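You operate a simulated robot arm through the tools that you are given. There is no shell and no other tool. Be economical: measure what you need, move in short steps, check, and stop when the job is done.

You are at the controls of a simulated robot arm. One attempt, no reset.

JOB
Put things in order on the top of the table by the fence. At the end: the cream parked card stands where the hanging label in yellow (marked "Y257") stood; the hanging label in yellow stands where the small beige tub (marked "5.7 %") stood; the grey bay card (marked "EMPTY") from the top of the table by the fence stands on top of the green dust pan; the small green valve block stands where the grey bay card stood; the small beige tub from the top of the table by the fence stands where the small green valve block stood; whatever was shut is shut again. Leave all else as you found it, and nothing knocked over.

Only the result counts: the job must be done as asked and must still hold three seconds after the hand-in. Knocking over, shifting, dropping, spilling or breaking anything else fails it.

ROBOT AND FRAMES
A 7-joint arm with a two-finger parallel gripper, fixed in place. Base frame: the origin is at the foot of the arm, x ahead of it, y to its left, z up; the work surface is at about z = 860. Units: mm, degrees, N and s.
With the tool pointing down near the work surface it reaches from about 240 to 680 mm from the base axis. Its first joint turns from -66.0 to 66.0 degrees. Payload 2.4 kg.
The TCP is the grasp point between the finger pads, 30 mm short of the fingertips. In the tool frame z runs along the fingers and y along their closing line. Largest opening 94 mm; finger width 28, thickness 10; the body of the gripper, 50 by 96 mm, starts 55 mm behind the TCP.
Orientation is that of the tool frame in the base frame, as a unit quaternion [x, y, z, w]. With the fingers straight down and closing along the base's y, the tool's x points along the base's -x, its y along +y and its z along -z.

CONTROLS
- The arm moves only by the tool apply_moves. Its argument "increments" is a list of rows, each a list of 3 entries, a list of its own where there are three numbers: the turn, a rotation vector about the tool's x, y, z in degrees, then the shift along the tool's x, y, z in mm, then the opening in per cent of the stroke, from 0 (shut) to 100 (fully open). In form: [[[ax, ay, az], [x, y, z], hand], ...]. A call has 1 to 20 rows; each row is the pose to reach, as a shift and turn from the pose commanded when the call began, along the tool's axes at that moment. A row lasts 0.2 s, in which the tool goes at most 50 mm and 8.6 degrees; a call with a longer step from one row to the next is refused whole, and so is a gripper value outside its range. Where a pose cannot be reached the arm comes as near as it can. A force on the tool above 40 N (or 10 N above the force at the start of the call, whichever is more), or a blocked arm, ends the call early, and 0.2 s more pass. The fingers move at their own pace (about 153 mm/s each) and stop on an object; they squeeze with about 37 N. The grip force told is the motor's: it shows also when the fingers shut on nothing. Time passes only in rows, and 0.2 s behind the last, so rows that repeat a pose let the fingers close. The reply holds the time, the measured pose of the TCP, the force on the tool along the base axes, the opening and the grip force, in the units named above and with some noise, and new pictures: "views" is both (left out), scene, wrist or none.
- Cameras (640 x 400 px; columns grow to the right, rows downward): "scene" is fixed at [52.4, 495.2, 1436.4]; the picture's right is [-0.55, -0.83, 0.00], its down [-0.53, 0.35, -0.78] and it looks along [0.65, -0.43, -0.63] (base axes); focal length 313 px, centre (320, 200). "wrist" rides on the gripper at [76, 14, -103] in the tool frame; the picture's right is [-0.18, 0.98, 0.00], its down [-0.75, -0.14, -0.64] and it looks along [-0.63, -0.12, 0.77] (tool axes); focal length 243 px, centre (320, 200). There is no depth. A picture from a camera that has moved, and an enlarged one, comes with that camera's place and axes in the base frame and with its lens.
- inspect(camera, box): a new picture of the part [left, top, right, bottom] of that camera's present view, enlarged. No time passes.
- hand_in(): hands the job in; it is judged then, once.

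Work in short steps. Places have to be worked out from the pictures, the camera data and where the tool is seen: move nearer, look again, correct. Check each grasp and each placing, and mend what went wrong. You have 120 turns and 170 pictures in all, those below and enlarged ones among them. Open the gripper and draw the arm clear of the work before you hand the job in, unless the task says otherwise; then end with one line.

The tools are called after ">>>" by a JSON object that holds its "api" and its "payload". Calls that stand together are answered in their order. apply_moves: Moves the arm, as the interface text tells. Its arguments: {"type":"object","properties":{"increments":{"type":"array","items":{"type":"array"}},"views":{"type":"string","enum":["both","scene","wrist","none"]}},"required":["increments"]} The other tools are called the same way: inspect (camera, box) takes an enlarged picture of a part of a camera's view; hand_in () hands the job in.

At the start:

```text
t: 0.0
ee_pos: [338.3, 75.6, 1182.9]
tcp_rot: [0.0, 1.0, 0.0, 0.0]
wrist_force: [0.2, 0.0, -0.3]
grip_width: 94.1
gripper_force: 0.0
```

scene: 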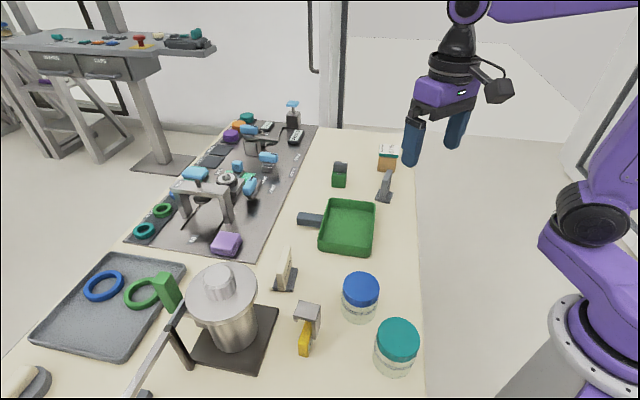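
wrist: 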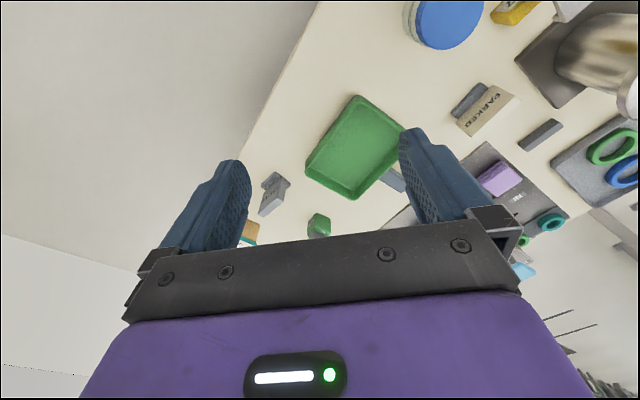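

I start by taking enlarged views of the work area to identify the objects.

>>> {"api": "inspect", "payload": {"camera": "scene", "box": [240, 230, 440, 390]}}

>>> {"api": "inspect", "payload": {"camera": "scene", "box": [280, 130, 440, 260]}}

>>> {"api": "inspect", "payload": {"camera": "scene", "box": [120, 90, 320, 260]}}

>>> {"api": "inspect", "payload": {"camera": "scene", "box": [0, 10, 240, 180]}}

```text
2.50 times, centred on (340, 310) of scene
camera zoom: at [52.4, 495.2, 1436.4], right [-0.55, -0.83, 0.0], down [-0.53, 0.35, -0.78], along [0.65, -0.43, -0.63], focal length 782 px, centre (270, -75)
```

zoom: 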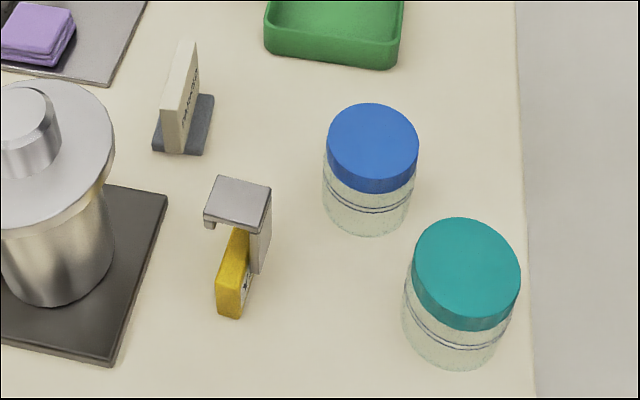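

```text
3.08 times, centred on (360, 195) of scene
camera zoom: at [52.4, 495.2, 1436.4], right [-0.55, -0.83, 0.0], down [-0.53, 0.35, -0.78], along [0.65, -0.43, -0.63], focal length 963 px, centre (197, 215)
```

zoom: 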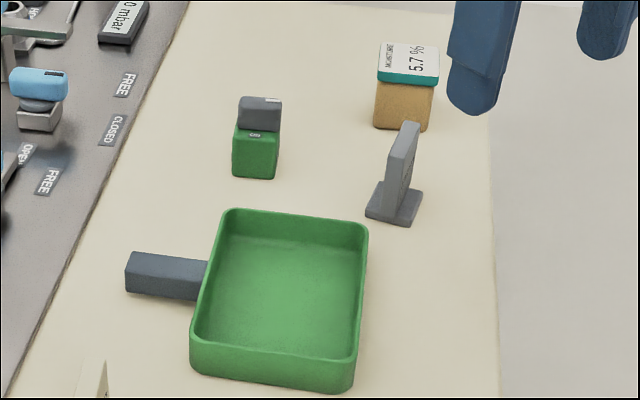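

```text
2.35 times, centred on (220, 175) of scene
camera zoom: at [52.4, 495.2, 1436.4], right [-0.55, -0.83, 0.0], down [-0.53, 0.35, -0.78], along [0.65, -0.43, -0.63], focal length 736 px, centre (555, 259)
```

zoom: 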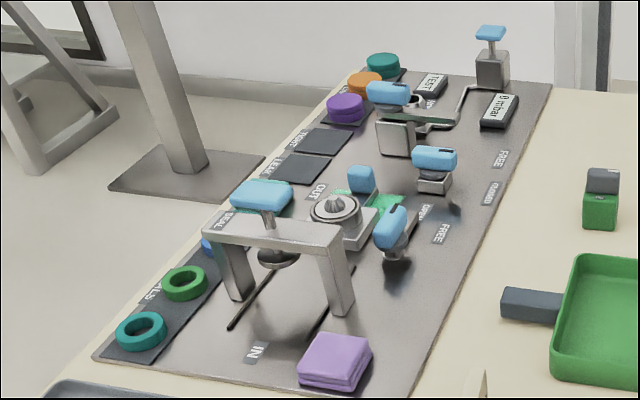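

```text
2.35 times, centred on (120, 95) of scene
camera zoom: at [52.4, 495.2, 1436.4], right [-0.55, -0.83, 0.0], down [-0.53, 0.35, -0.78], along [0.65, -0.43, -0.63], focal length 736 px, centre (791, 447)
```

zoom: 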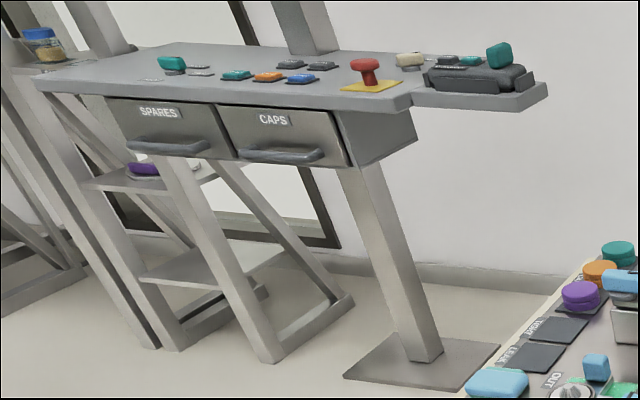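

The chain is clear: bay card → pan, valve → card's place, tub → valve's place, label → tub's place, parked card → label's place. I go for a closer look at the far group with the wrist camera.

>>> {"api": "apply_moves", "payload": {"increments": [[[0, 0, 0], [0, -40, 20], 100], [[0, 0, 0], [0, -80, 40], 100], [[0, 0, 0], [-20, -115, 60], 100], [[0, 0, 0], [-40, -135, 80], 100], [[0, 0, 0], [-40, -135, 80], 100]], "views": "both"}}

```text
t: 1.2
ee_pos: [378.2, -59.2, 1102.9]
tcp_rot: [0.0, 1.0, 0.0, 0.001]
wrist_force: [-0.1, 0.8, -0.1]
grip_width: 94.0
gripper_force: 0.1
camera wrist: at [301.8, -45.9, 1204.9], right [0.18, 0.98, 0.0], down [0.75, -0.14, 0.64], along [0.63, -0.12, -0.77], focal length 243 px, centre (320, 200)
```

scene: 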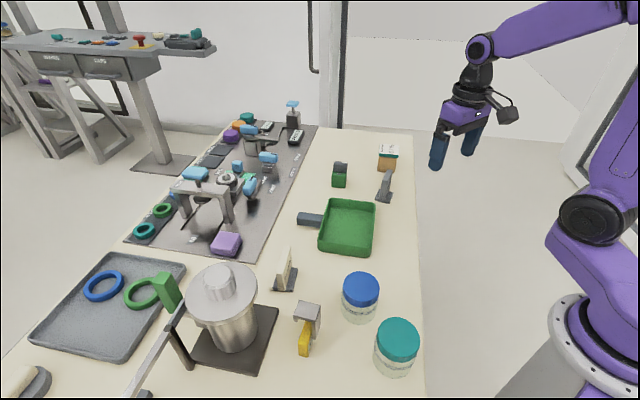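
wrist: 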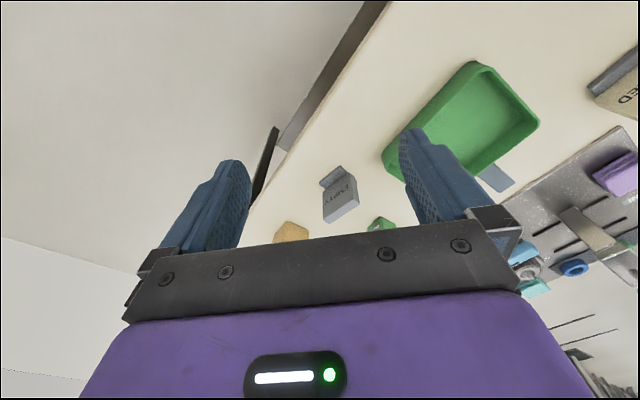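

The wrist camera sees what's below the TCP in the upper centre. I move above the bay card to measure it and its neighbours.

>>> {"api": "apply_moves", "payload": {"increments": [[[0, 0, 0], [-45, 0, 5], 100], [[0, 0, 0], [-90, 0, 10], 100], [[0, 0, 0], [-130, 0, 15], 100], [[0, 0, 0], [-160, 0, 20], 100], [[0, 0, 0], [-160, 0, 20], 100]], "views": "wrist"}}

```text
t: 2.4
ee_pos: [538.3, -59.0, 1081.8]
tcp_rot: [0.0, 1.0, 0.0, 0.0]
wrist_force: [-0.5, -0.5, 0.6]
grip_width: 93.9
gripper_force: 0.2
camera wrist: at [462.2, -45.3, 1184.7], right [0.18, 0.98, 0.0], down [0.75, -0.14, 0.64], along [0.63, -0.12, -0.77], focal length 243 px, centre (320, 200)
```

wrist: 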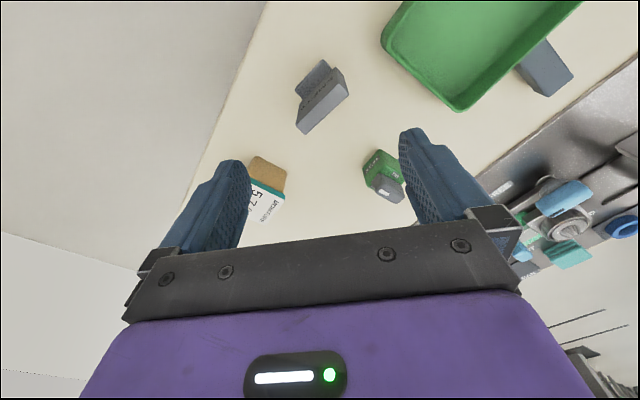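

>>> {"api": "inspect", "payload": {"camera": "wrist", "box": [230, 30, 430, 230]}}

```text
2.00 times, centred on (330, 130) of wrist
camera zoom: at [462.2, -45.3, 1184.7], right [0.18, 0.98, 0.0], down [0.75, -0.14, 0.64], along [0.63, -0.12, -0.77], focal length 485 px, centre (300, 340)
```

zoom: 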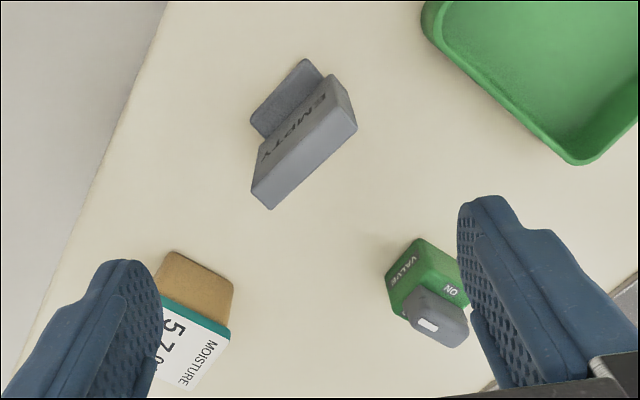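

Card at about (548,-62), plate normal ≈ (0.86,0.51), height ~90. I turn the tool 59° about its axis and come down to a hover above the card.

>>> {"api": "apply_moves", "payload": {"increments": [[[0, 0, 8.5], [-2, 0, 5], 100], [[0, 0, 17], [-4, -1, 10], 100], [[0, 0, 25.5], [-6, -2, 15], 100], [[0, 0, 34], [-8, -3, 20], 100], [[0, 0, 42.5], [-11, -3, 25], 100], [[0, 0, 51], [-11, -3, 30], 100], [[0, 0, 59], [-11, -3, 40], 100], [[0, 0, 59], [-11, -3, 40], 100]], "views": "wrist"}}

>>> {"api": "inspect", "payload": {"camera": "wrist", "box": [240, 20, 400, 220]}}

>>> {"api": "inspect", "payload": {"camera": "scene", "box": [330, 120, 430, 220]}}

```text
t: 4.2
ee_pos: [547.7, -61.0, 1042.6]
tcp_rot: [0.493, 0.87, 0.0, 0.001]
wrist_force: [0.4, -0.1, -0.1]
grip_width: 94.1
gripper_force: 0.0
camera wrist: at [521.5, 11.2, 1145.2], right [0.94, 0.35, 0.0], down [0.27, -0.72, 0.64], along [0.22, -0.6, -0.77], focal length 243 px, centre (320, 200)
```

wrist: 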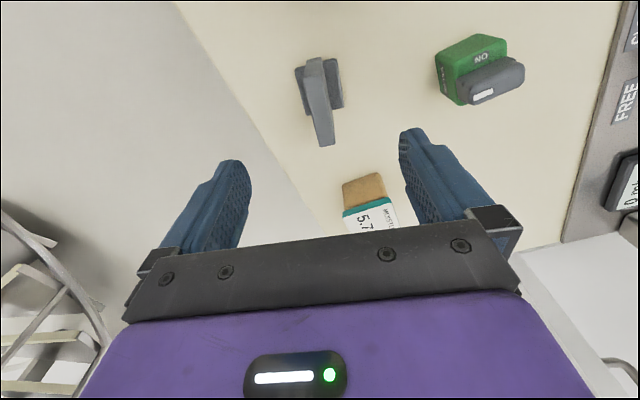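

```text
2.00 times, centred on (320, 120) of wrist
camera zoom: at [521.5, 11.2, 1145.2], right [0.94, 0.35, 0.0], down [0.27, -0.72, 0.64], along [0.22, -0.6, -0.77], focal length 485 px, centre (320, 360)
```

zoom: 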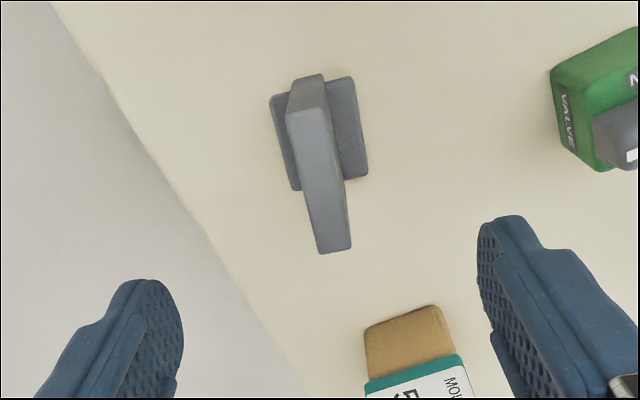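

```text
4.00 times, centred on (380, 170) of scene
camera zoom: at [52.4, 495.2, 1436.4], right [-0.55, -0.83, 0.0], down [-0.53, 0.35, -0.78], along [0.65, -0.43, -0.63], focal length 1252 px, centre (80, 320)
```

zoom: 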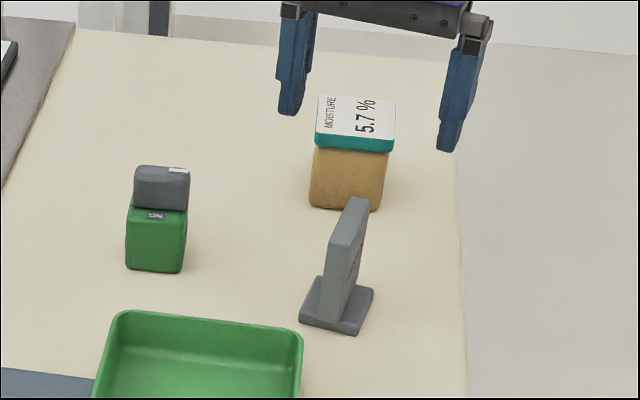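

Foot centre computes to (547,-60), yaw right, plate top about z 930. The tool is centred; I descend to z≈914 and close.

>>> {"api": "apply_moves", "payload": {"increments": [[[0, 0, 0], [0, 0, 45], 100], [[0, 0, 0], [0, 0, 90], 100], [[0, 0, 0], [0, 0, 115], 100], [[0, 0, 0], [0, 0, 128], 100], [[0, 0, 0], [0, 0, 128], 100], [[0, 0, 0], [0, 0, 128], 0], [[0, 0, 0], [0, 0, 128], 0], [[0, 0, 0], [0, 0, 128], 0]], "views": "both"}}

```text
t: 6.0
ee_pos: [547.9, -61.4, 915.8]
tcp_rot: [0.492, 0.871, 0.0, 0.0]
wrist_force: [-0.4, 0.0, -0.1]
grip_width: 19.8
gripper_force: 37.1
camera wrist: at [521.8, 10.3, 1017.3], right [0.94, 0.35, 0.0], down [0.27, -0.72, 0.64], along [0.22, -0.6, -0.77], focal length 243 px, centre (320, 200)
```

scene: 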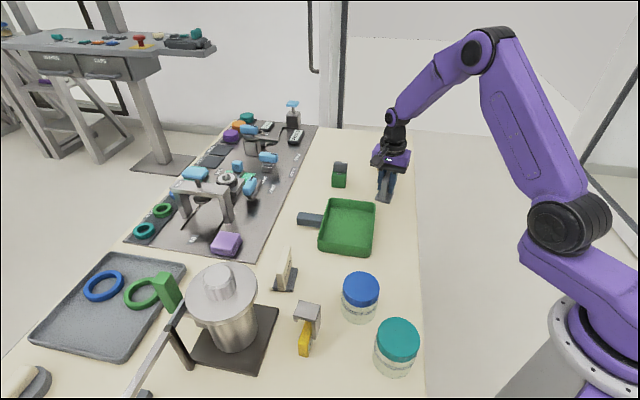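
wrist: 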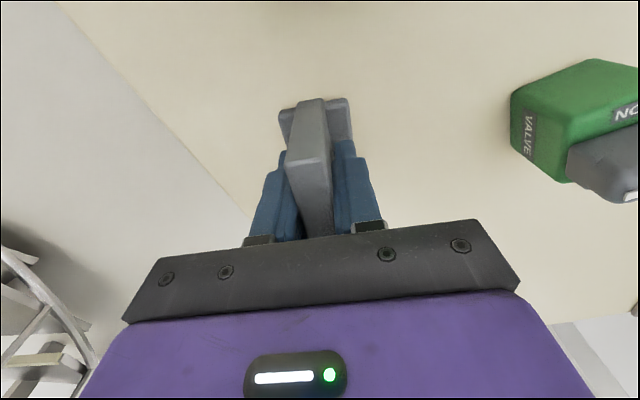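

Card gripped (19.8 mm). I lift it 100 mm and carry it over the pan, about (498,111).

>>> {"api": "apply_moves", "payload": {"increments": [[[0, 0, 0], [0, 0, -30], 0], [[0, 0, 0], [0, 0, -70], 0], [[0, 0, 0], [0, 0, -100], 0], [[0, 0, 0], [40, 10, -120], 0], [[0, 0, 0], [85, 22, -130], 0], [[0, 0, 0], [130, 34, -130], 0], [[0, 0, 0], [173, 45.7, -130], 0], [[0, 0, 0], [173, 45.7, -130], 0]], "views": "both"}}

>>> {"api": "inspect", "payload": {"camera": "scene", "box": [280, 120, 440, 280]}}

```text
t: 7.8
ee_pos: [498.7, 111.2, 1045.1]
tcp_rot: [0.493, 0.87, 0.0, 0.0]
wrist_force: [-0.2, -0.4, -1.4]
grip_width: 19.9
gripper_force: 36.9
camera wrist: at [472.4, 183.6, 1147.3], right [0.94, 0.35, 0.0], down [0.27, -0.72, 0.64], along [0.22, -0.6, -0.77], focal length 243 px, centre (320, 200)
```

scene: 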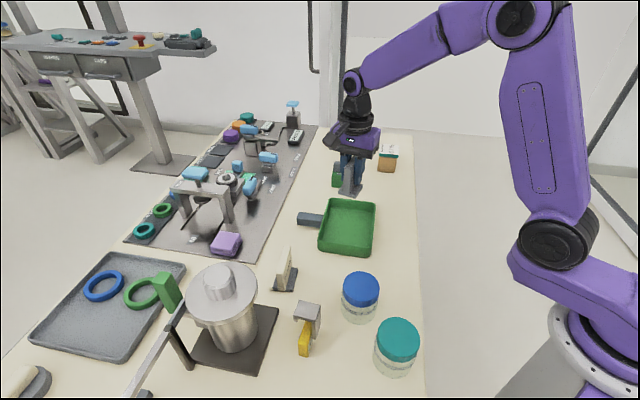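
wrist: 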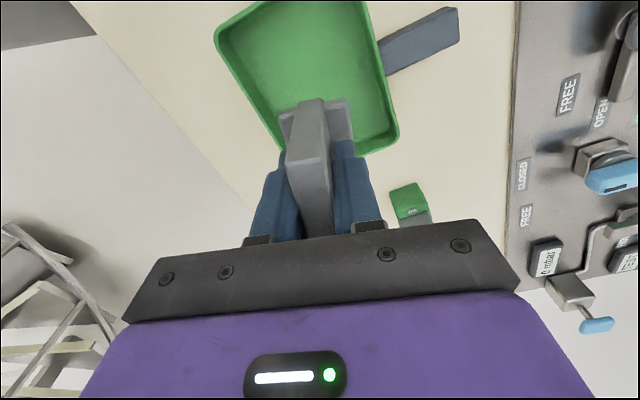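

```text
2.50 times, centred on (360, 200) of scene
camera zoom: at [52.4, 495.2, 1436.3], right [-0.55, -0.83, 0.0], down [-0.53, 0.35, -0.78], along [0.65, -0.43, -0.63], focal length 782 px, centre (220, 200)
```

zoom: 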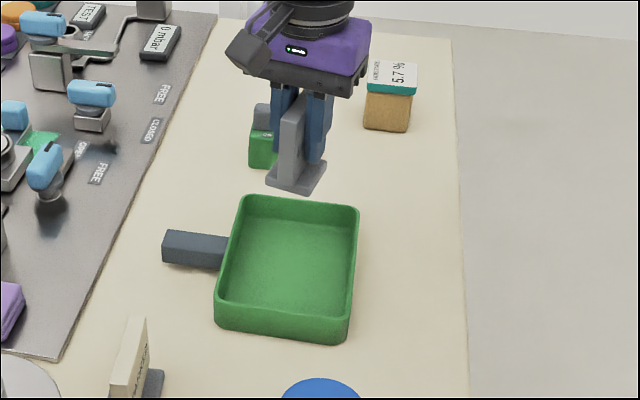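

The card's over the middle of the pan. I lower to z≈928, then check the force.

>>> {"api": "apply_moves", "payload": {"increments": [[[0, 0, 0], [0, 0, 45], 0], [[0, 0, 0], [0, 0, 85], 0], [[0, 0, 0], [0, 0, 108], 0], [[0, 0, 0], [0, 0, 117], 0], [[0, 0, 0], [0, 0, 117], 0]], "views": "none"}}

>>> {"api": "apply_moves", "payload": {"increments": [[[0, 0, 0], [0, 0, 2], 0], [[0, 0, 0], [0, 0, 4], 0], [[0, 0, 0], [0, 0, 4], 0]], "views": "scene"}}

>>> {"api": "inspect", "payload": {"camera": "scene", "box": [300, 150, 400, 270]}}

```text
t: 9.0
ee_pos: [498.5, 110.5, 927.6]
tcp_rot: [0.493, 0.87, 0.0, 0.001]
wrist_force: [0.3, 0.5, -0.3]
grip_width: 19.8
gripper_force: 36.7
```

```text
t: 9.8
ee_pos: [499.0, 110.1, 923.9]
tcp_rot: [0.492, 0.87, 0.0, 0.0]
wrist_force: [0.0, -0.9, -0.5]
grip_width: 19.8
gripper_force: 37.1
```

scene: 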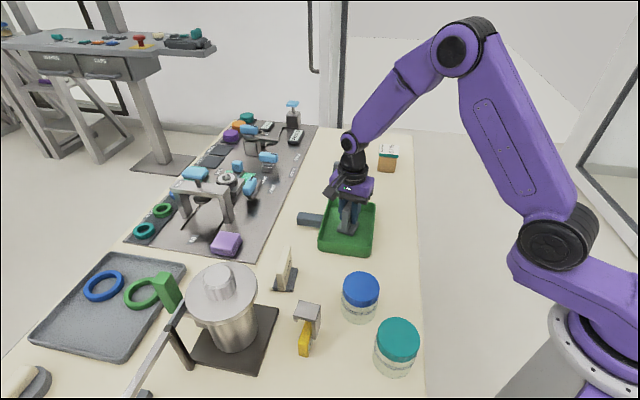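

```text
3.33 times, centred on (350, 210) of scene
camera zoom: at [52.4, 495.2, 1436.3], right [-0.55, -0.83, 0.0], down [-0.53, 0.35, -0.78], along [0.65, -0.43, -0.63], focal length 1043 px, centre (220, 167)
```

zoom: 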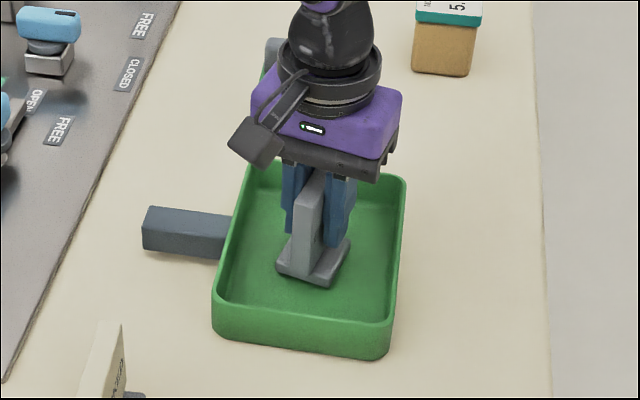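

Not touching yet; I go down in 1 mm steps to find the floor.

>>> {"api": "apply_moves", "payload": {"increments": [[[0, 0, 0], [0, 0, 1], 0], [[0, 0, 0], [0, 0, 2], 0], [[0, 0, 0], [0, 0, 2], 0]], "views": "none"}}

>>> {"api": "apply_moves", "payload": {"increments": [[[0, 0, 0], [0, 0, 0.8], 0], [[0, 0, 0], [0, 0, 1.6], 0], [[0, 0, 0], [0, 0, 1.6], 0]], "views": "none"}}

```text
t: 10.6
ee_pos: [499.6, 109.8, 922.9]
tcp_rot: [0.492, 0.87, 0.0, 0.0]
wrist_force: [-0.2, 0.4, -1.5]
grip_width: 19.8
gripper_force: 37.1
```

```text
t: 11.4
ee_pos: [499.2, 109.8, 920.4]
tcp_rot: [0.493, 0.87, 0.0, 0.0]
wrist_force: [-0.9, 1.4, 9.9]
grip_width: 19.7
gripper_force: 37.1
```

Contact (9.9 N up). I release with a partial opening so as not to touch the pan walls, and lift.

>>> {"api": "apply_moves", "payload": {"increments": [[[0, 0, 0], [0, 0, 0], 45], [[0, 0, 0], [0, 0, 0], 45], [[0, 0, 0], [0, 0, -20], 45], [[0, 0, 0], [0, 0, -60], 45], [[0, 0, 0], [0, 0, -100], 45], [[0, 0, 0], [0, 0, -130], 45], [[0, 0, 0], [0, 0, -130], 45]], "views": "both"}}

```text
t: 13.0
ee_pos: [498.8, 109.7, 1050.9]
tcp_rot: [0.493, 0.87, 0.001, 0.0]
wrist_force: [0.5, 0.1, 0.3]
grip_width: 42.2
gripper_force: 0.0
camera wrist: at [472.0, 181.6, 1152.9], right [0.94, 0.35, 0.0], down [0.27, -0.72, 0.64], along [0.22, -0.6, -0.77], focal length 243 px, centre (320, 200)
```

scene: 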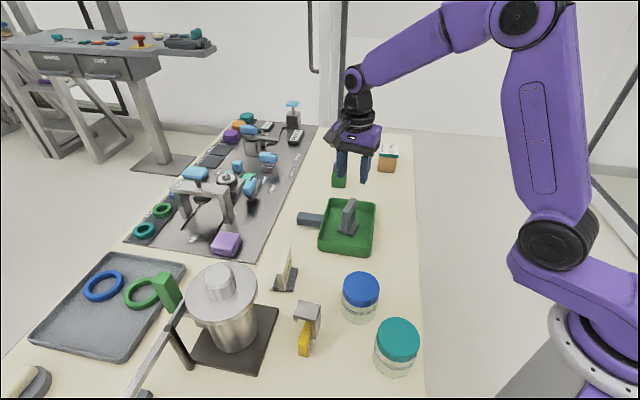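
wrist: 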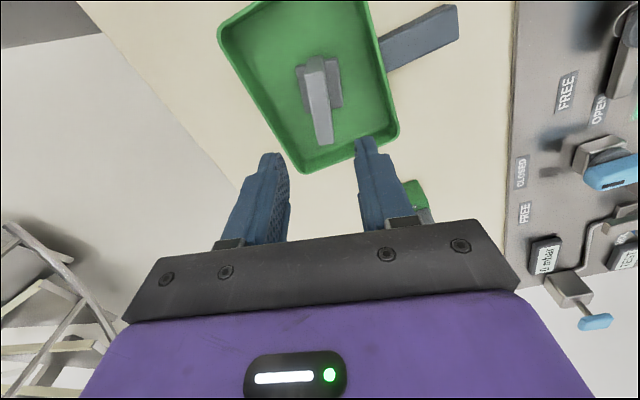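

The bay card stands upright in the pan. Now I go to hover over the valve block with yaw about 45°.

>>> {"api": "apply_moves", "payload": {"increments": [[[0, 0, -3], [-40, 21, 0], 100], [[0, 0, -7], [-80, 42, 0], 100], [[0, 0, -10], [-120, 63, 0], 100], [[0, 0, -14], [-150, 80, 0], 100], [[0, 0, -14], [-166, 86.7, 0], 100], [[0, 0, -14], [-166, 86.7, 0], 100]], "views": "wrist"}}

>>> {"api": "inspect", "payload": {"camera": "wrist", "box": [230, 0, 430, 200]}}

```text
t: 14.4
ee_pos: [659.0, 11.3, 1050.1]
tcp_rot: [0.382, 0.924, 0.0, 0.001]
wrist_force: [0.3, -0.5, -0.1]
grip_width: 94.1
gripper_force: 0.1
camera wrist: at [615.5, 75.3, 1152.2], right [0.82, 0.57, 0.0], down [0.43, -0.63, 0.64], along [0.36, -0.53, -0.77], focal length 243 px, centre (320, 200)
```

wrist: 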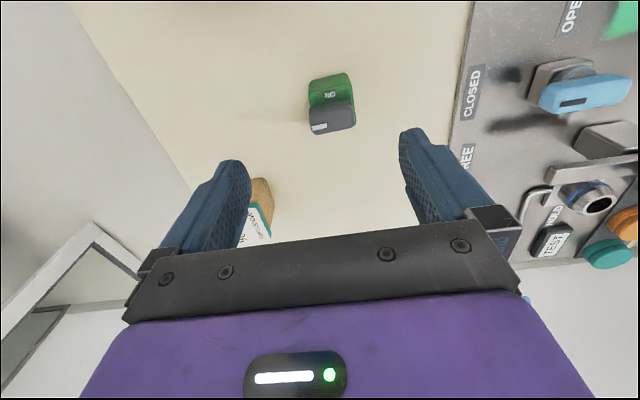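

```text
2.00 times, centred on (330, 100) of wrist
camera zoom: at [615.5, 75.3, 1152.2], right [0.82, 0.57, 0.0], down [0.43, -0.63, 0.64], along [0.36, -0.53, -0.77], focal length 485 px, centre (300, 400)
```

zoom: 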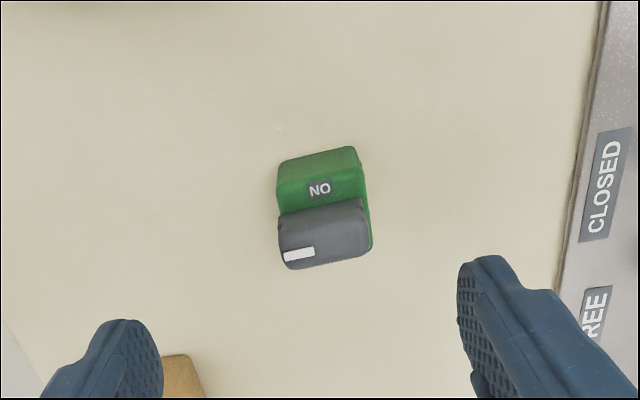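

Valve block centre ≈ (675.7,10), width 43.5 along the tool's y. I align, descend to z≈930, and check whether the arm reaches.

>>> {"api": "apply_moves", "payload": {"increments": [[[0, 0, 0], [-12.7, 11, 20], 100], [[0, 0, 0], [-12.7, 11, 60], 100], [[0, 0, 0], [-12.7, 11, 95], 100], [[0, 0, 0], [-12.7, 11, 120], 100], [[0, 0, 0], [-12.7, 11, 120], 100]], "views": "both"}}

```text
t: 15.6
ee_pos: [674.6, 11.6, 931.2]
tcp_rot: [0.383, 0.924, -0.001, -0.001]
wrist_force: [-0.2, -0.2, -0.9]
grip_width: 93.9
gripper_force: 0.1
camera wrist: at [632.2, 75.3, 1032.5], right [0.82, 0.57, 0.0], down [0.43, -0.63, 0.64], along [0.36, -0.53, -0.77], focal length 243 px, centre (320, 200)
```

scene: 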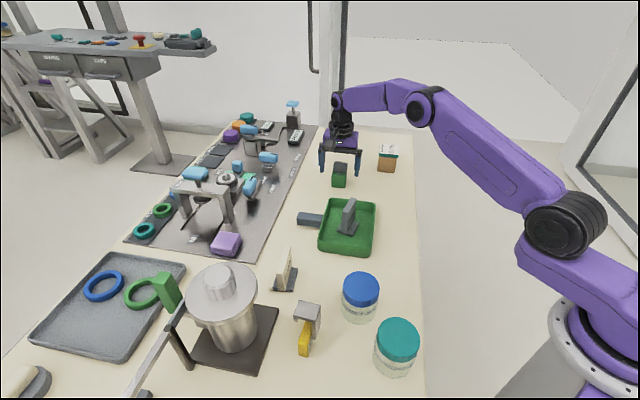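
wrist: 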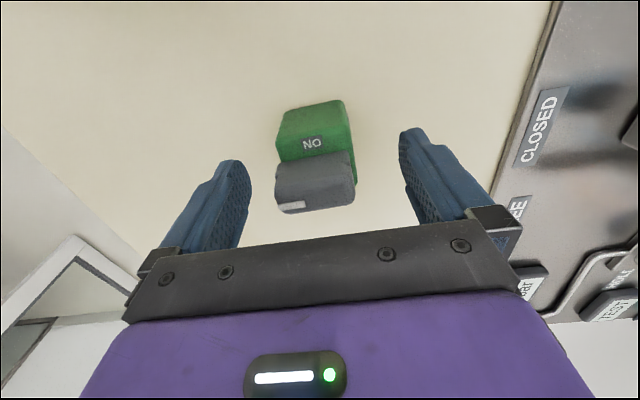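

Reach is fine. Small correction, descend to z≈898 and close on the block.

>>> {"api": "apply_moves", "payload": {"increments": [[[0, 0, 0], [-2, -2, 15], 100], [[0, 0, 0], [-2, -2, 33], 100], [[0, 0, 0], [-2, -2, 33], 100], [[0, 0, 0], [-2, -2, 33], 0], [[0, 0, 0], [-2, -2, 33], 0], [[0, 0, 0], [-2, -2, 33], 0]], "views": "wrist"}}

```text
t: 17.0
ee_pos: [674.4, 8.7, 897.8]
tcp_rot: [0.383, 0.924, 0.0, 0.001]
wrist_force: [1.8, 1.7, 3.3]
grip_width: 48.0
gripper_force: 37.0
camera wrist: at [631.9, 72.4, 1000.0], right [0.82, 0.57, 0.0], down [0.43, -0.63, 0.64], along [0.36, -0.53, -0.77], focal length 243 px, centre (320, 200)
```

wrist: 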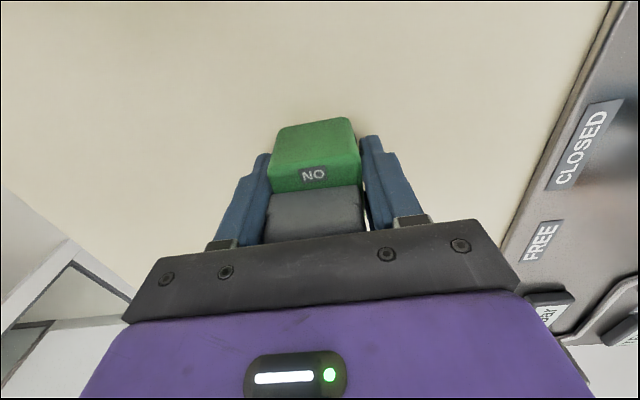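

Gripped at 48 mm. I lift 70 mm and carry it to the bay card's former place (547.5,-60.5).

>>> {"api": "apply_moves", "payload": {"increments": [[[0, 0, 0], [0, 0, -30], 0], [[0, 0, 0], [0, 0, -70], 0], [[0, 0, 0], [12, -42, -70], 0], [[0, 0, 0], [24, -84, -70], 0], [[0, 0, 0], [36, -120, -70], 0], [[0, 0, 0], [41, -138.6, -70], 0], [[0, 0, 0], [41, -138.6, -70], 0]], "views": "both"}}

```text
t: 18.6
ee_pos: [548.3, -60.2, 967.3]
tcp_rot: [0.382, 0.924, 0.0, 0.0]
wrist_force: [-0.6, 0.4, -0.8]
grip_width: 47.8
gripper_force: 37.4
camera wrist: at [504.5, 2.9, 1068.8], right [0.82, 0.57, 0.0], down [0.43, -0.63, 0.64], along [0.36, -0.53, -0.77], focal length 243 px, centre (320, 200)
```

scene: 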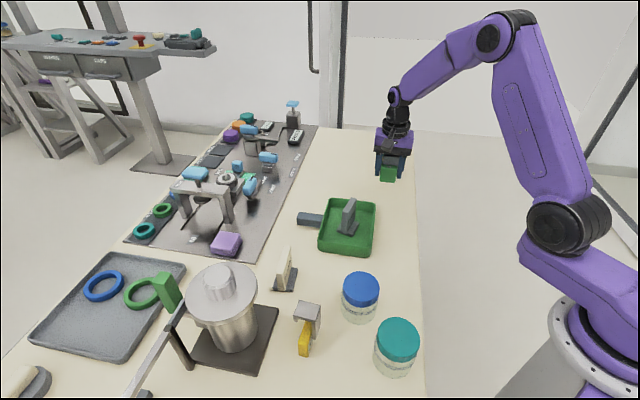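
wrist: 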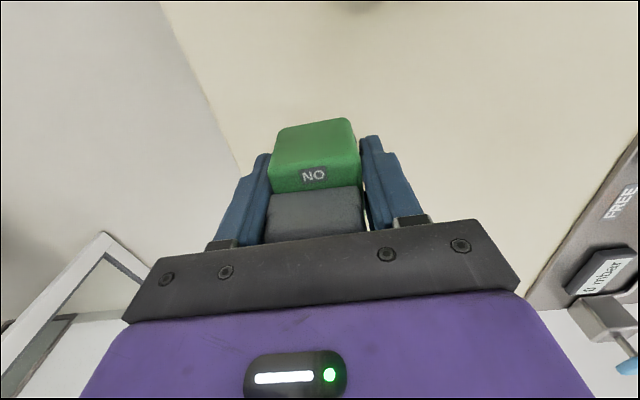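

Held firmly. I lower to the grasp height and check contact force.

>>> {"api": "apply_moves", "payload": {"increments": [[[0, 0, 0], [0, 0, 40], 0], [[0, 0, 0], [0, 0, 60], 0], [[0, 0, 0], [0, 0, 68], 0], [[0, 0, 0], [0, 0, 69.5], 0], [[0, 0, 0], [0, 0, 69.5], 0]], "views": "none"}}

```text
t: 19.8
ee_pos: [547.8, -60.6, 898.2]
tcp_rot: [0.382, 0.924, 0.0, 0.001]
wrist_force: [-1.1, 0.6, 4.9]
grip_width: 48.0
gripper_force: 36.8
```

Contact on the table (4.9 N). Release, rise, and look.

>>> {"api": "apply_moves", "payload": {"increments": [[[0, 0, 0], [0, 0, 0], 100], [[0, 0, 0], [0, 0, 0], 100], [[0, 0, 0], [0, 0, -30], 100], [[0, 0, 0], [0, 0, -75], 100], [[0, 0, 0], [0, 0, -120], 100], [[0, 0, 0], [0, 0, -150], 100], [[0, 0, 0], [0, 0, -150], 100]], "views": "both"}}

```text
t: 21.4
ee_pos: [547.8, -60.1, 1050.3]
tcp_rot: [0.382, 0.924, -0.001, 0.0]
wrist_force: [-0.8, 0.2, 0.3]
grip_width: 93.6
gripper_force: 0.1
camera wrist: at [504.7, 3.5, 1151.1], right [0.82, 0.57, 0.0], down [0.43, -0.63, 0.64], along [0.36, -0.53, -0.77], focal length 243 px, centre (320, 200)
```

scene: 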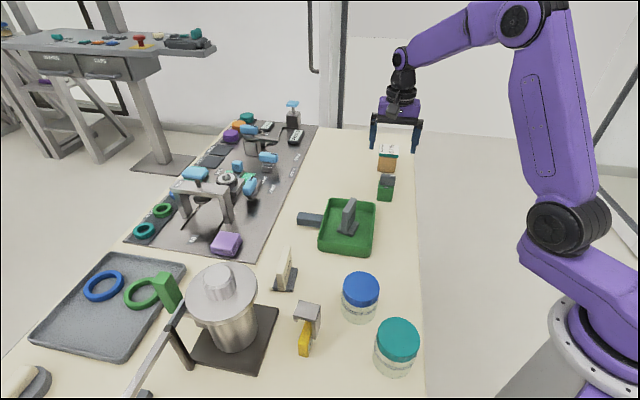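
wrist: 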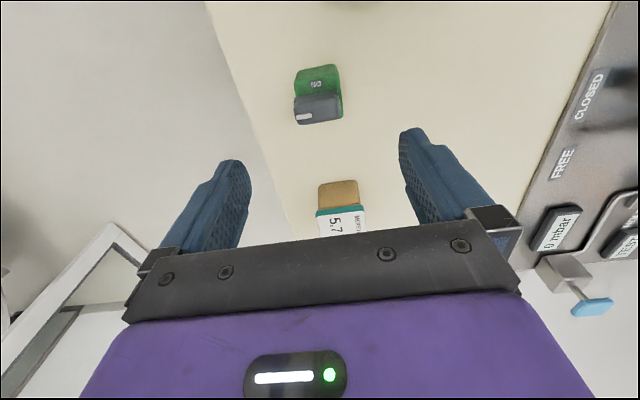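

Valve placed upright. Now I hover above the tub, about (645,-155).

>>> {"api": "apply_moves", "payload": {"increments": [[[0, 0, 0], [-45, 0, 0], 100], [[0, 0, 0], [-90, 1, 0], 100], [[0, 0, 0], [-120, 1, 0], 100], [[0, 0, 0], [-135.8, 1.4, 0], 100], [[0, 0, 0], [-135.8, 1.4, 0], 100]], "views": "wrist"}}

>>> {"api": "inspect", "payload": {"camera": "wrist", "box": [230, 0, 430, 200]}}

```text
t: 22.6
ee_pos: [645.8, -154.7, 1048.2]
tcp_rot: [0.382, 0.924, 0.0, 0.001]
wrist_force: [-0.1, 0.4, -0.1]
grip_width: 94.1
gripper_force: 0.1
camera wrist: at [602.3, -91.8, 1149.9], right [0.82, 0.57, 0.0], down [0.43, -0.63, 0.64], along [0.36, -0.53, -0.77], focal length 243 px, centre (320, 200)
```

wrist: 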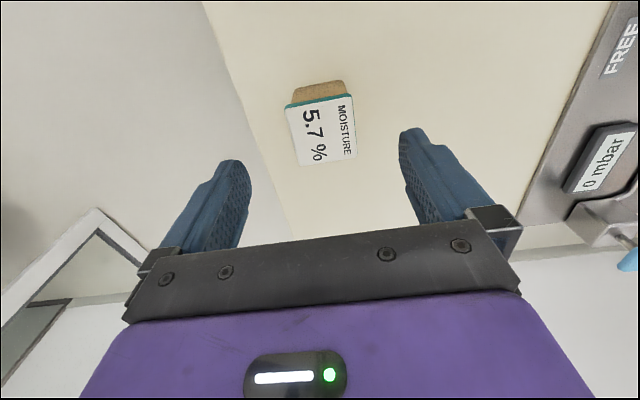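

```text
2.00 times, centred on (330, 100) of wrist
camera zoom: at [602.3, -91.8, 1149.9], right [0.82, 0.57, 0.0], down [0.43, -0.63, 0.64], along [0.36, -0.53, -0.77], focal length 485 px, centre (300, 400)
```

zoom: 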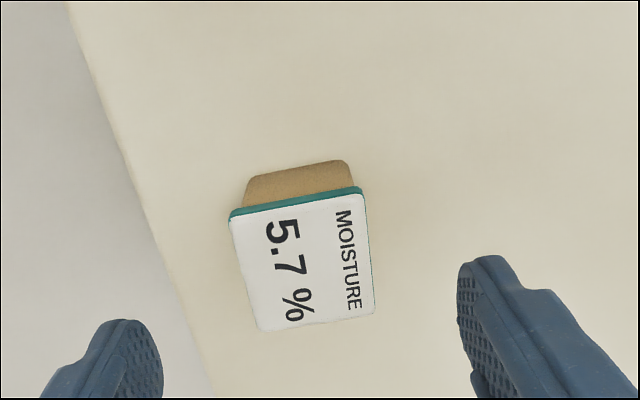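

Tub centre ≈ (663.5,-176), ~58 mm wide, ~62 tall. I take it about 12 mm nearer to me than its middle to stay in reach, going down first to z≈930.

>>> {"api": "apply_moves", "payload": {"increments": [[[0, 0, 0], [-10, -2.4, 20], 100], [[0, 0, 0], [-15, -2.4, 60], 100], [[0, 0, 0], [-15, -2.4, 95], 100], [[0, 0, 0], [-15, -2.4, 116], 100], [[0, 0, 0], [-15, -2.4, 116], 100]], "views": "both"}}

```text
t: 23.8
ee_pos: [654.6, -168.3, 932.6]
tcp_rot: [0.383, 0.924, 0.001, 0.001]
wrist_force: [-0.3, 0.5, 0.3]
grip_width: 94.2
gripper_force: 0.0
camera wrist: at [611.1, -104.5, 1034.7], right [0.82, 0.57, 0.0], down [0.43, -0.63, 0.64], along [0.36, -0.53, -0.77], focal length 243 px, centre (320, 200)
```

scene: 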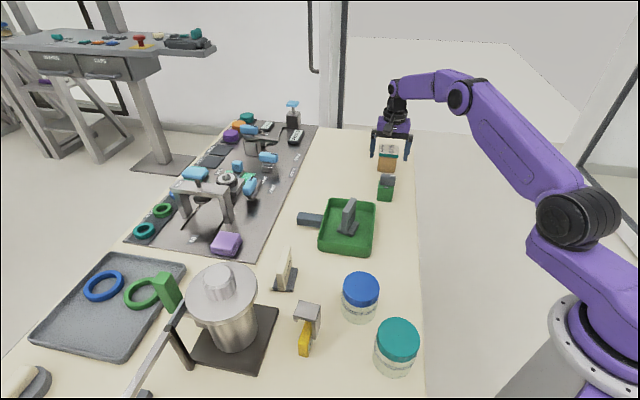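
wrist: 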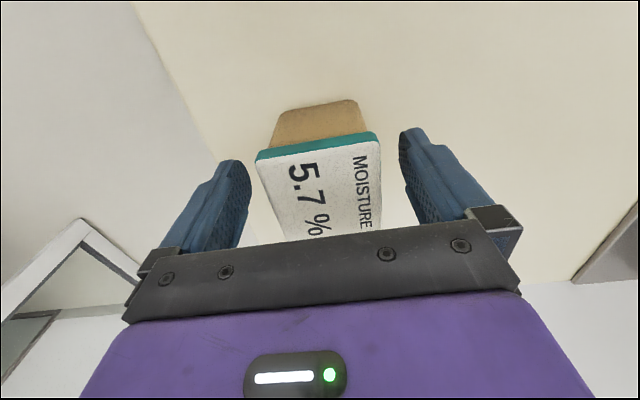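

Well centred; descend to z≈898 and close.

>>> {"api": "apply_moves", "payload": {"increments": [[[0, 0, 0], [0, 0, 15], 100], [[0, 0, 0], [0, 0, 34], 100], [[0, 0, 0], [0, 0, 34], 100], [[0, 0, 0], [0, 0, 34], 0], [[0, 0, 0], [0, 0, 34], 0], [[0, 0, 0], [0, 0, 34], 0]], "views": "none"}}

>>> {"api": "apply_moves", "payload": {"increments": [[[0, 0, 0], [0, 0, -10], 0], [[0, 0, 0], [0, 0, -25], 0], [[0, 0, 0], [0, 0, -25], 0]], "views": "both"}}

>>> {"api": "inspect", "payload": {"camera": "scene", "box": [330, 100, 430, 200]}}

```text
t: 25.2
ee_pos: [655.7, -167.2, 898.6]
tcp_rot: [0.383, 0.924, 0.0, 0.0]
wrist_force: [0.4, 0.9, 1.4]
grip_width: 63.7
gripper_force: 36.8
```

```text
t: 26.0
ee_pos: [653.8, -167.1, 923.1]
tcp_rot: [0.383, 0.924, -0.001, 0.0]
wrist_force: [-0.6, -0.3, -1.2]
grip_width: 64.0
gripper_force: 37.0
camera wrist: at [610.9, -104.1, 1024.9], right [0.82, 0.57, 0.0], down [0.43, -0.63, 0.64], along [0.36, -0.53, -0.77], focal length 243 px, centre (320, 200)
```

scene: 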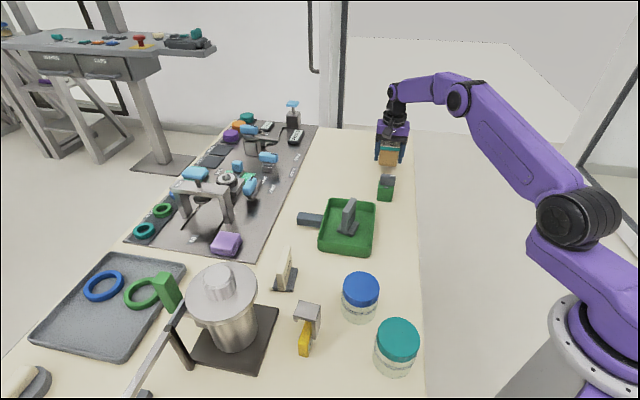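
wrist: 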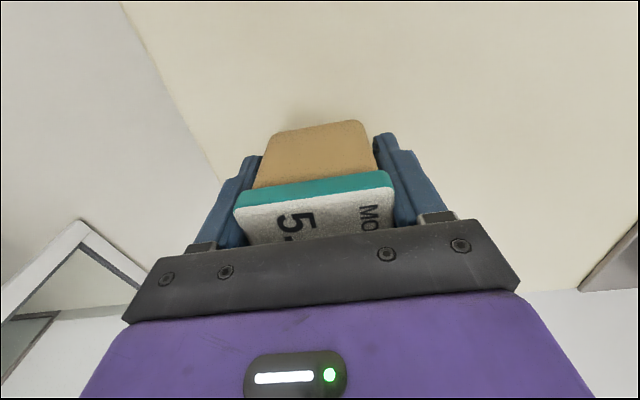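

```text
4.00 times, centred on (380, 150) of scene
camera zoom: at [52.5, 495.2, 1436.4], right [-0.55, -0.83, 0.0], down [-0.53, 0.35, -0.78], along [0.65, -0.43, -0.63], focal length 1252 px, centre (80, 400)
```

zoom: 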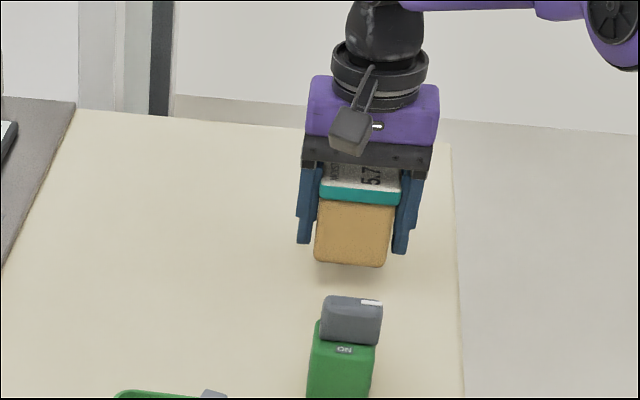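

The tub lifts whole (lid included). I carry it to the valve's former place, TCP (667,17) so that its centre is at (675,8.5).

>>> {"api": "apply_moves", "payload": {"increments": [[[0, 0, 0], [0, 0, -30], 0], [[0, 0, 0], [25, 28, -45], 0], [[0, 0, 0], [55, 62, -45], 0], [[0, 0, 0], [85, 97, -45], 0], [[0, 0, 0], [110, 125, -45], 0], [[0, 0, 0], [121.8, 138.4, -45], 0], [[0, 0, 0], [121.8, 138.4, -45], 0]], "views": "wrist"}}

```text
t: 27.6
ee_pos: [666.7, 16.8, 967.8]
tcp_rot: [0.382, 0.924, 0.0, 0.0]
wrist_force: [0.3, -0.6, -0.7]
grip_width: 64.0
gripper_force: 36.9
camera wrist: at [622.8, 80.2, 1070.7], right [0.82, 0.57, 0.0], down [0.43, -0.63, 0.64], along [0.36, -0.53, -0.77], focal length 243 px, centre (320, 200)
```

wrist: 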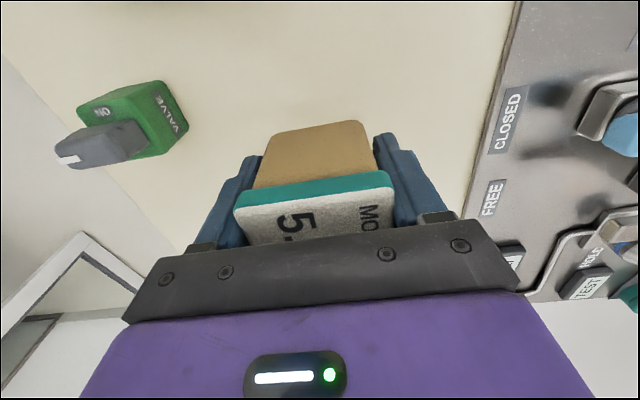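

Clear. Lower to the table.

>>> {"api": "apply_moves", "payload": {"increments": [[[0, 0, 0], [0, 0, 40], 0], [[0, 0, 0], [0, 0, 60], 0], [[0, 0, 0], [0, 0, 68], 0], [[0, 0, 0], [0, 0, 69.8], 0], [[0, 0, 0], [0, 0, 69.8], 0]], "views": "none"}}

```text
t: 28.8
ee_pos: [666.3, 16.9, 898.8]
tcp_rot: [0.382, 0.924, -0.001, -0.001]
wrist_force: [-0.8, 0.1, 2.0]
grip_width: 64.0
gripper_force: 37.2
```

Light contact. Release and rise.

>>> {"api": "apply_moves", "payload": {"increments": [[[0, 0, 0], [0, 0, 0.5], 100], [[0, 0, 0], [0, 0, 0.5], 100], [[0, 0, 0], [0, 0, -30], 100], [[0, 0, 0], [0, 0, -75], 100], [[0, 0, 0], [0, 0, -120], 100], [[0, 0, 0], [0, 0, -150], 100], [[0, 0, 0], [0, 0, -150], 100]], "views": "both"}}

```text
t: 30.4
ee_pos: [665.8, 16.1, 1049.2]
tcp_rot: [0.383, 0.924, 0.0, 0.0]
wrist_force: [-1.3, 0.3, -0.4]
grip_width: 93.8
gripper_force: 0.1
camera wrist: at [622.4, 79.4, 1150.3], right [0.82, 0.57, 0.0], down [0.43, -0.63, 0.64], along [0.36, -0.53, -0.77], focal length 243 px, centre (320, 200)
```

scene: 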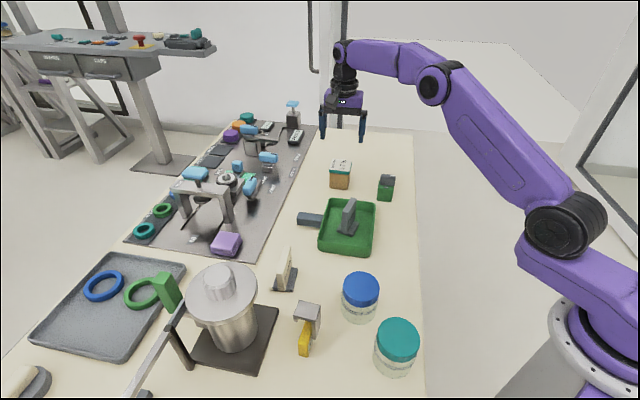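
wrist: 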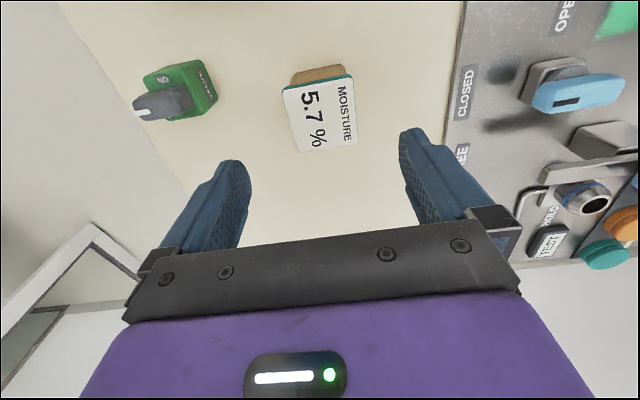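

Tub placed. Now I rise and travel to look at the yellow label near (291,371), staying clear of the tall pot.

>>> {"api": "apply_moves", "payload": {"increments": [[[0, 0, 0], [10, 0, -40], 100], [[0, 0, 0], [40, -3, -75], 100], [[0, 0, 0], [80, -6, -95], 100], [[0, 0, -5], [125, -10, -100], 100], [[0, 0, -10], [170, -13, -100], 100], [[0, 0, -15], [215, -17, -100], 100], [[0, 0, -20], [260, -20, -100], 100], [[0, 0, -25], [305, -24, -100], 100], [[0, 0, -30], [350, -27, -100], 100], [[0, 0, -35], [395, -30, -100], 100], [[0, 0, -40], [440, -34, -100], 100], [[0, 0, -45], [480, -36.8, -100], 100], [[0, 0, -45], [480, -36.8, -100], 100]], "views": "both"}}

```text
t: 33.2
ee_pos: [300.2, 331.1, 1147.9]
tcp_rot: [-0.002, 1.0, 0.0, -0.001]
wrist_force: [0.9, -0.5, -0.1]
grip_width: 93.7
gripper_force: 0.1
camera wrist: at [224.2, 344.5, 1250.1], right [0.18, 0.98, 0.0], down [0.75, -0.14, 0.64], along [0.63, -0.12, -0.77], focal length 243 px, centre (320, 200)
```

scene: 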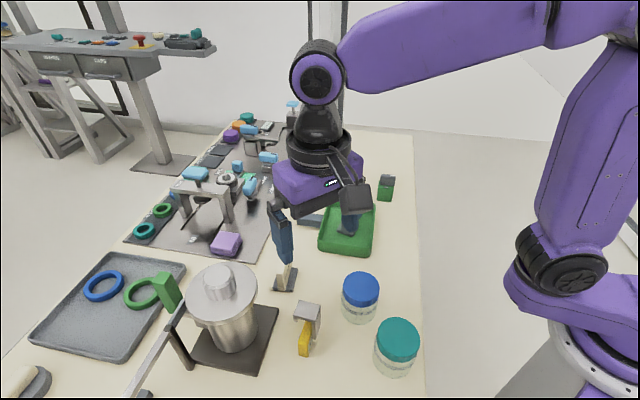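
wrist: 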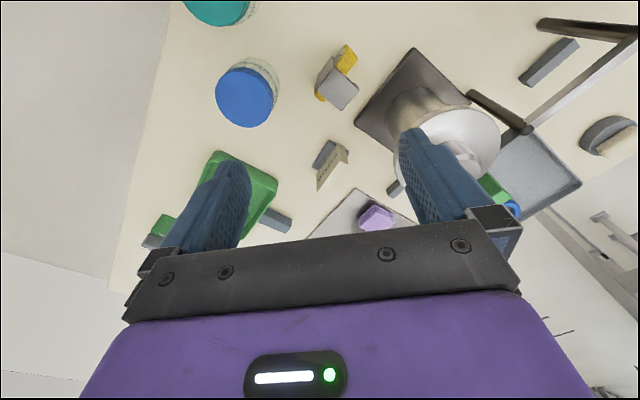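

>>> {"api": "inspect", "payload": {"camera": "wrist", "box": [290, 30, 390, 130]}}

>>> {"api": "inspect", "payload": {"camera": "wrist", "box": [180, 0, 400, 200]}}

>>> {"api": "inspect", "payload": {"camera": "scene", "box": [270, 280, 350, 370]}}

```text
4.00 times, centred on (340, 80) of wrist
camera zoom: at [224.2, 344.5, 1250.1], right [0.18, 0.98, 0.0], down [0.75, -0.14, 0.64], along [0.63, -0.12, -0.77], focal length 970 px, centre (240, 680)
```

zoom: 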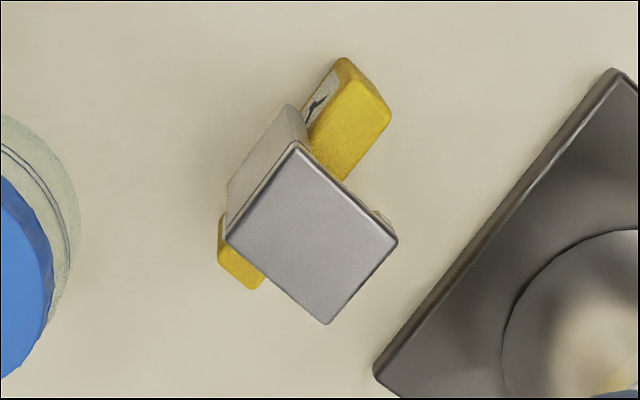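

```text
2.00 times, centred on (290, 100) of wrist
camera zoom: at [224.2, 344.5, 1250.1], right [0.18, 0.98, 0.0], down [0.75, -0.14, 0.64], along [0.63, -0.12, -0.77], focal length 485 px, centre (380, 400)
```

zoom: 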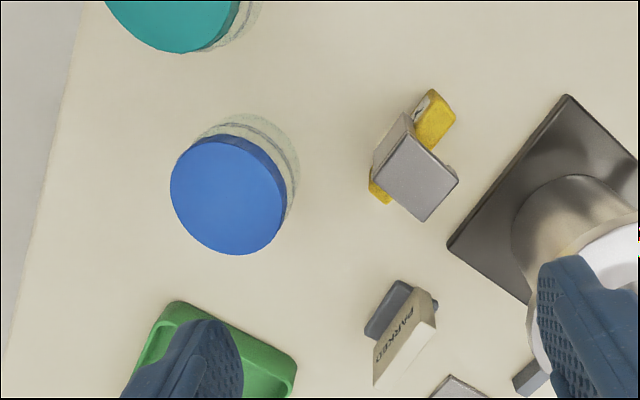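

```text
4.44 times, centred on (310, 325) of scene
camera zoom: at [52.4, 495.2, 1436.3], right [-0.55, -0.83, 0.0], down [-0.53, 0.35, -0.78], along [0.65, -0.43, -0.63], focal length 1391 px, centre (364, -356)
```

zoom: 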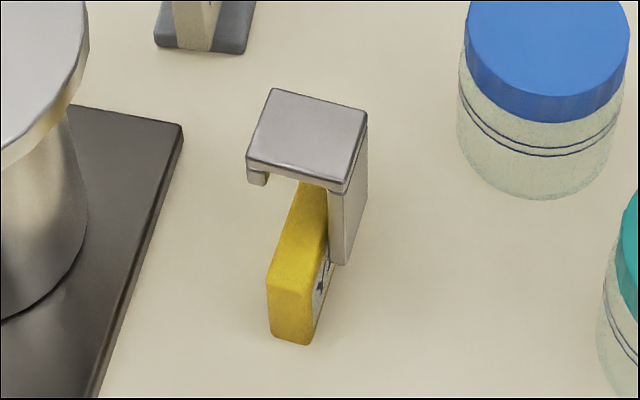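

The label: yellow slab ~63 long on direction (0.66,-0.75), centre ≈ (302,349), hook top z≈949. I turn -41° so that the fingers close on the slab's ends and hover lower to refine.

>>> {"api": "apply_moves", "payload": {"increments": [[[0, 0, -8.3], [-1, 4, 10], 100], [[0, 0, -16.6], [-1, 8, 20], 100], [[0, 0, -25], [-2, 12, 40], 100], [[0, 0, -33.2], [-2, 16, 60], 100], [[0, 0, -41], [-2.3, 18, 75], 100], [[0, 0, -41], [-2.3, 18, 85], 100], [[0, 0, -41], [-2.3, 18, 85], 100]], "views": "both"}}

>>> {"api": "inspect", "payload": {"camera": "wrist", "box": [250, 20, 410, 180]}}

```text
t: 34.8
ee_pos: [302.1, 345.9, 1063.9]
tcp_rot: [-0.351, 0.936, 0.0, 0.0]
wrist_force: [-0.1, -0.1, 0.0]
grip_width: 94.0
gripper_force: 0.0
camera wrist: at [236.2, 307.8, 1165.7], right [-0.51, 0.86, 0.0], down [0.66, 0.39, 0.64], along [0.55, 0.33, -0.77], focal length 243 px, centre (320, 200)
```

scene: 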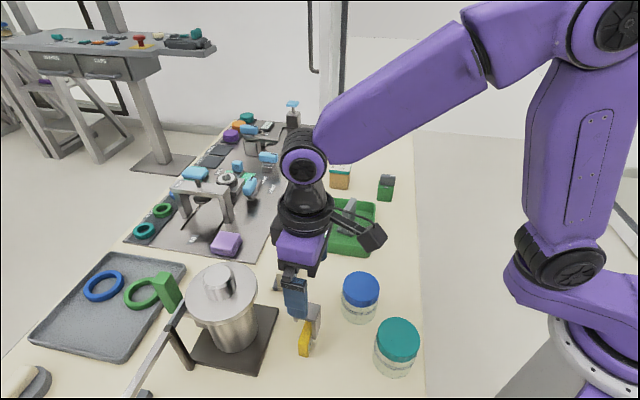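
wrist: 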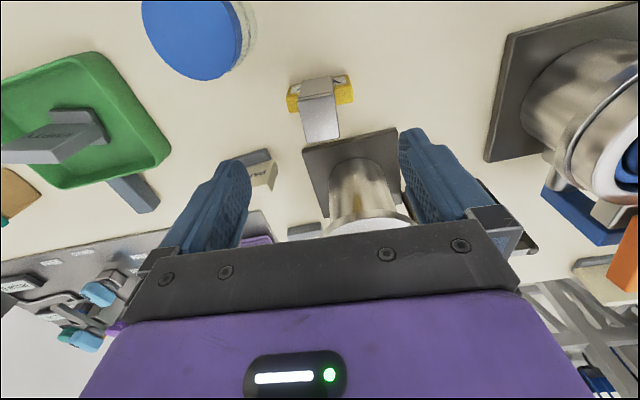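

```text
2.50 times, centred on (330, 100) of wrist
camera zoom: at [236.2, 307.8, 1165.7], right [-0.51, 0.86, 0.0], down [0.66, 0.39, 0.64], along [0.55, 0.33, -0.77], focal length 606 px, centre (295, 450)
```

zoom: 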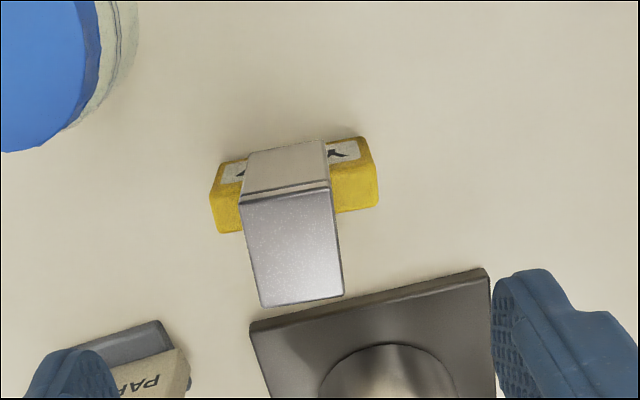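

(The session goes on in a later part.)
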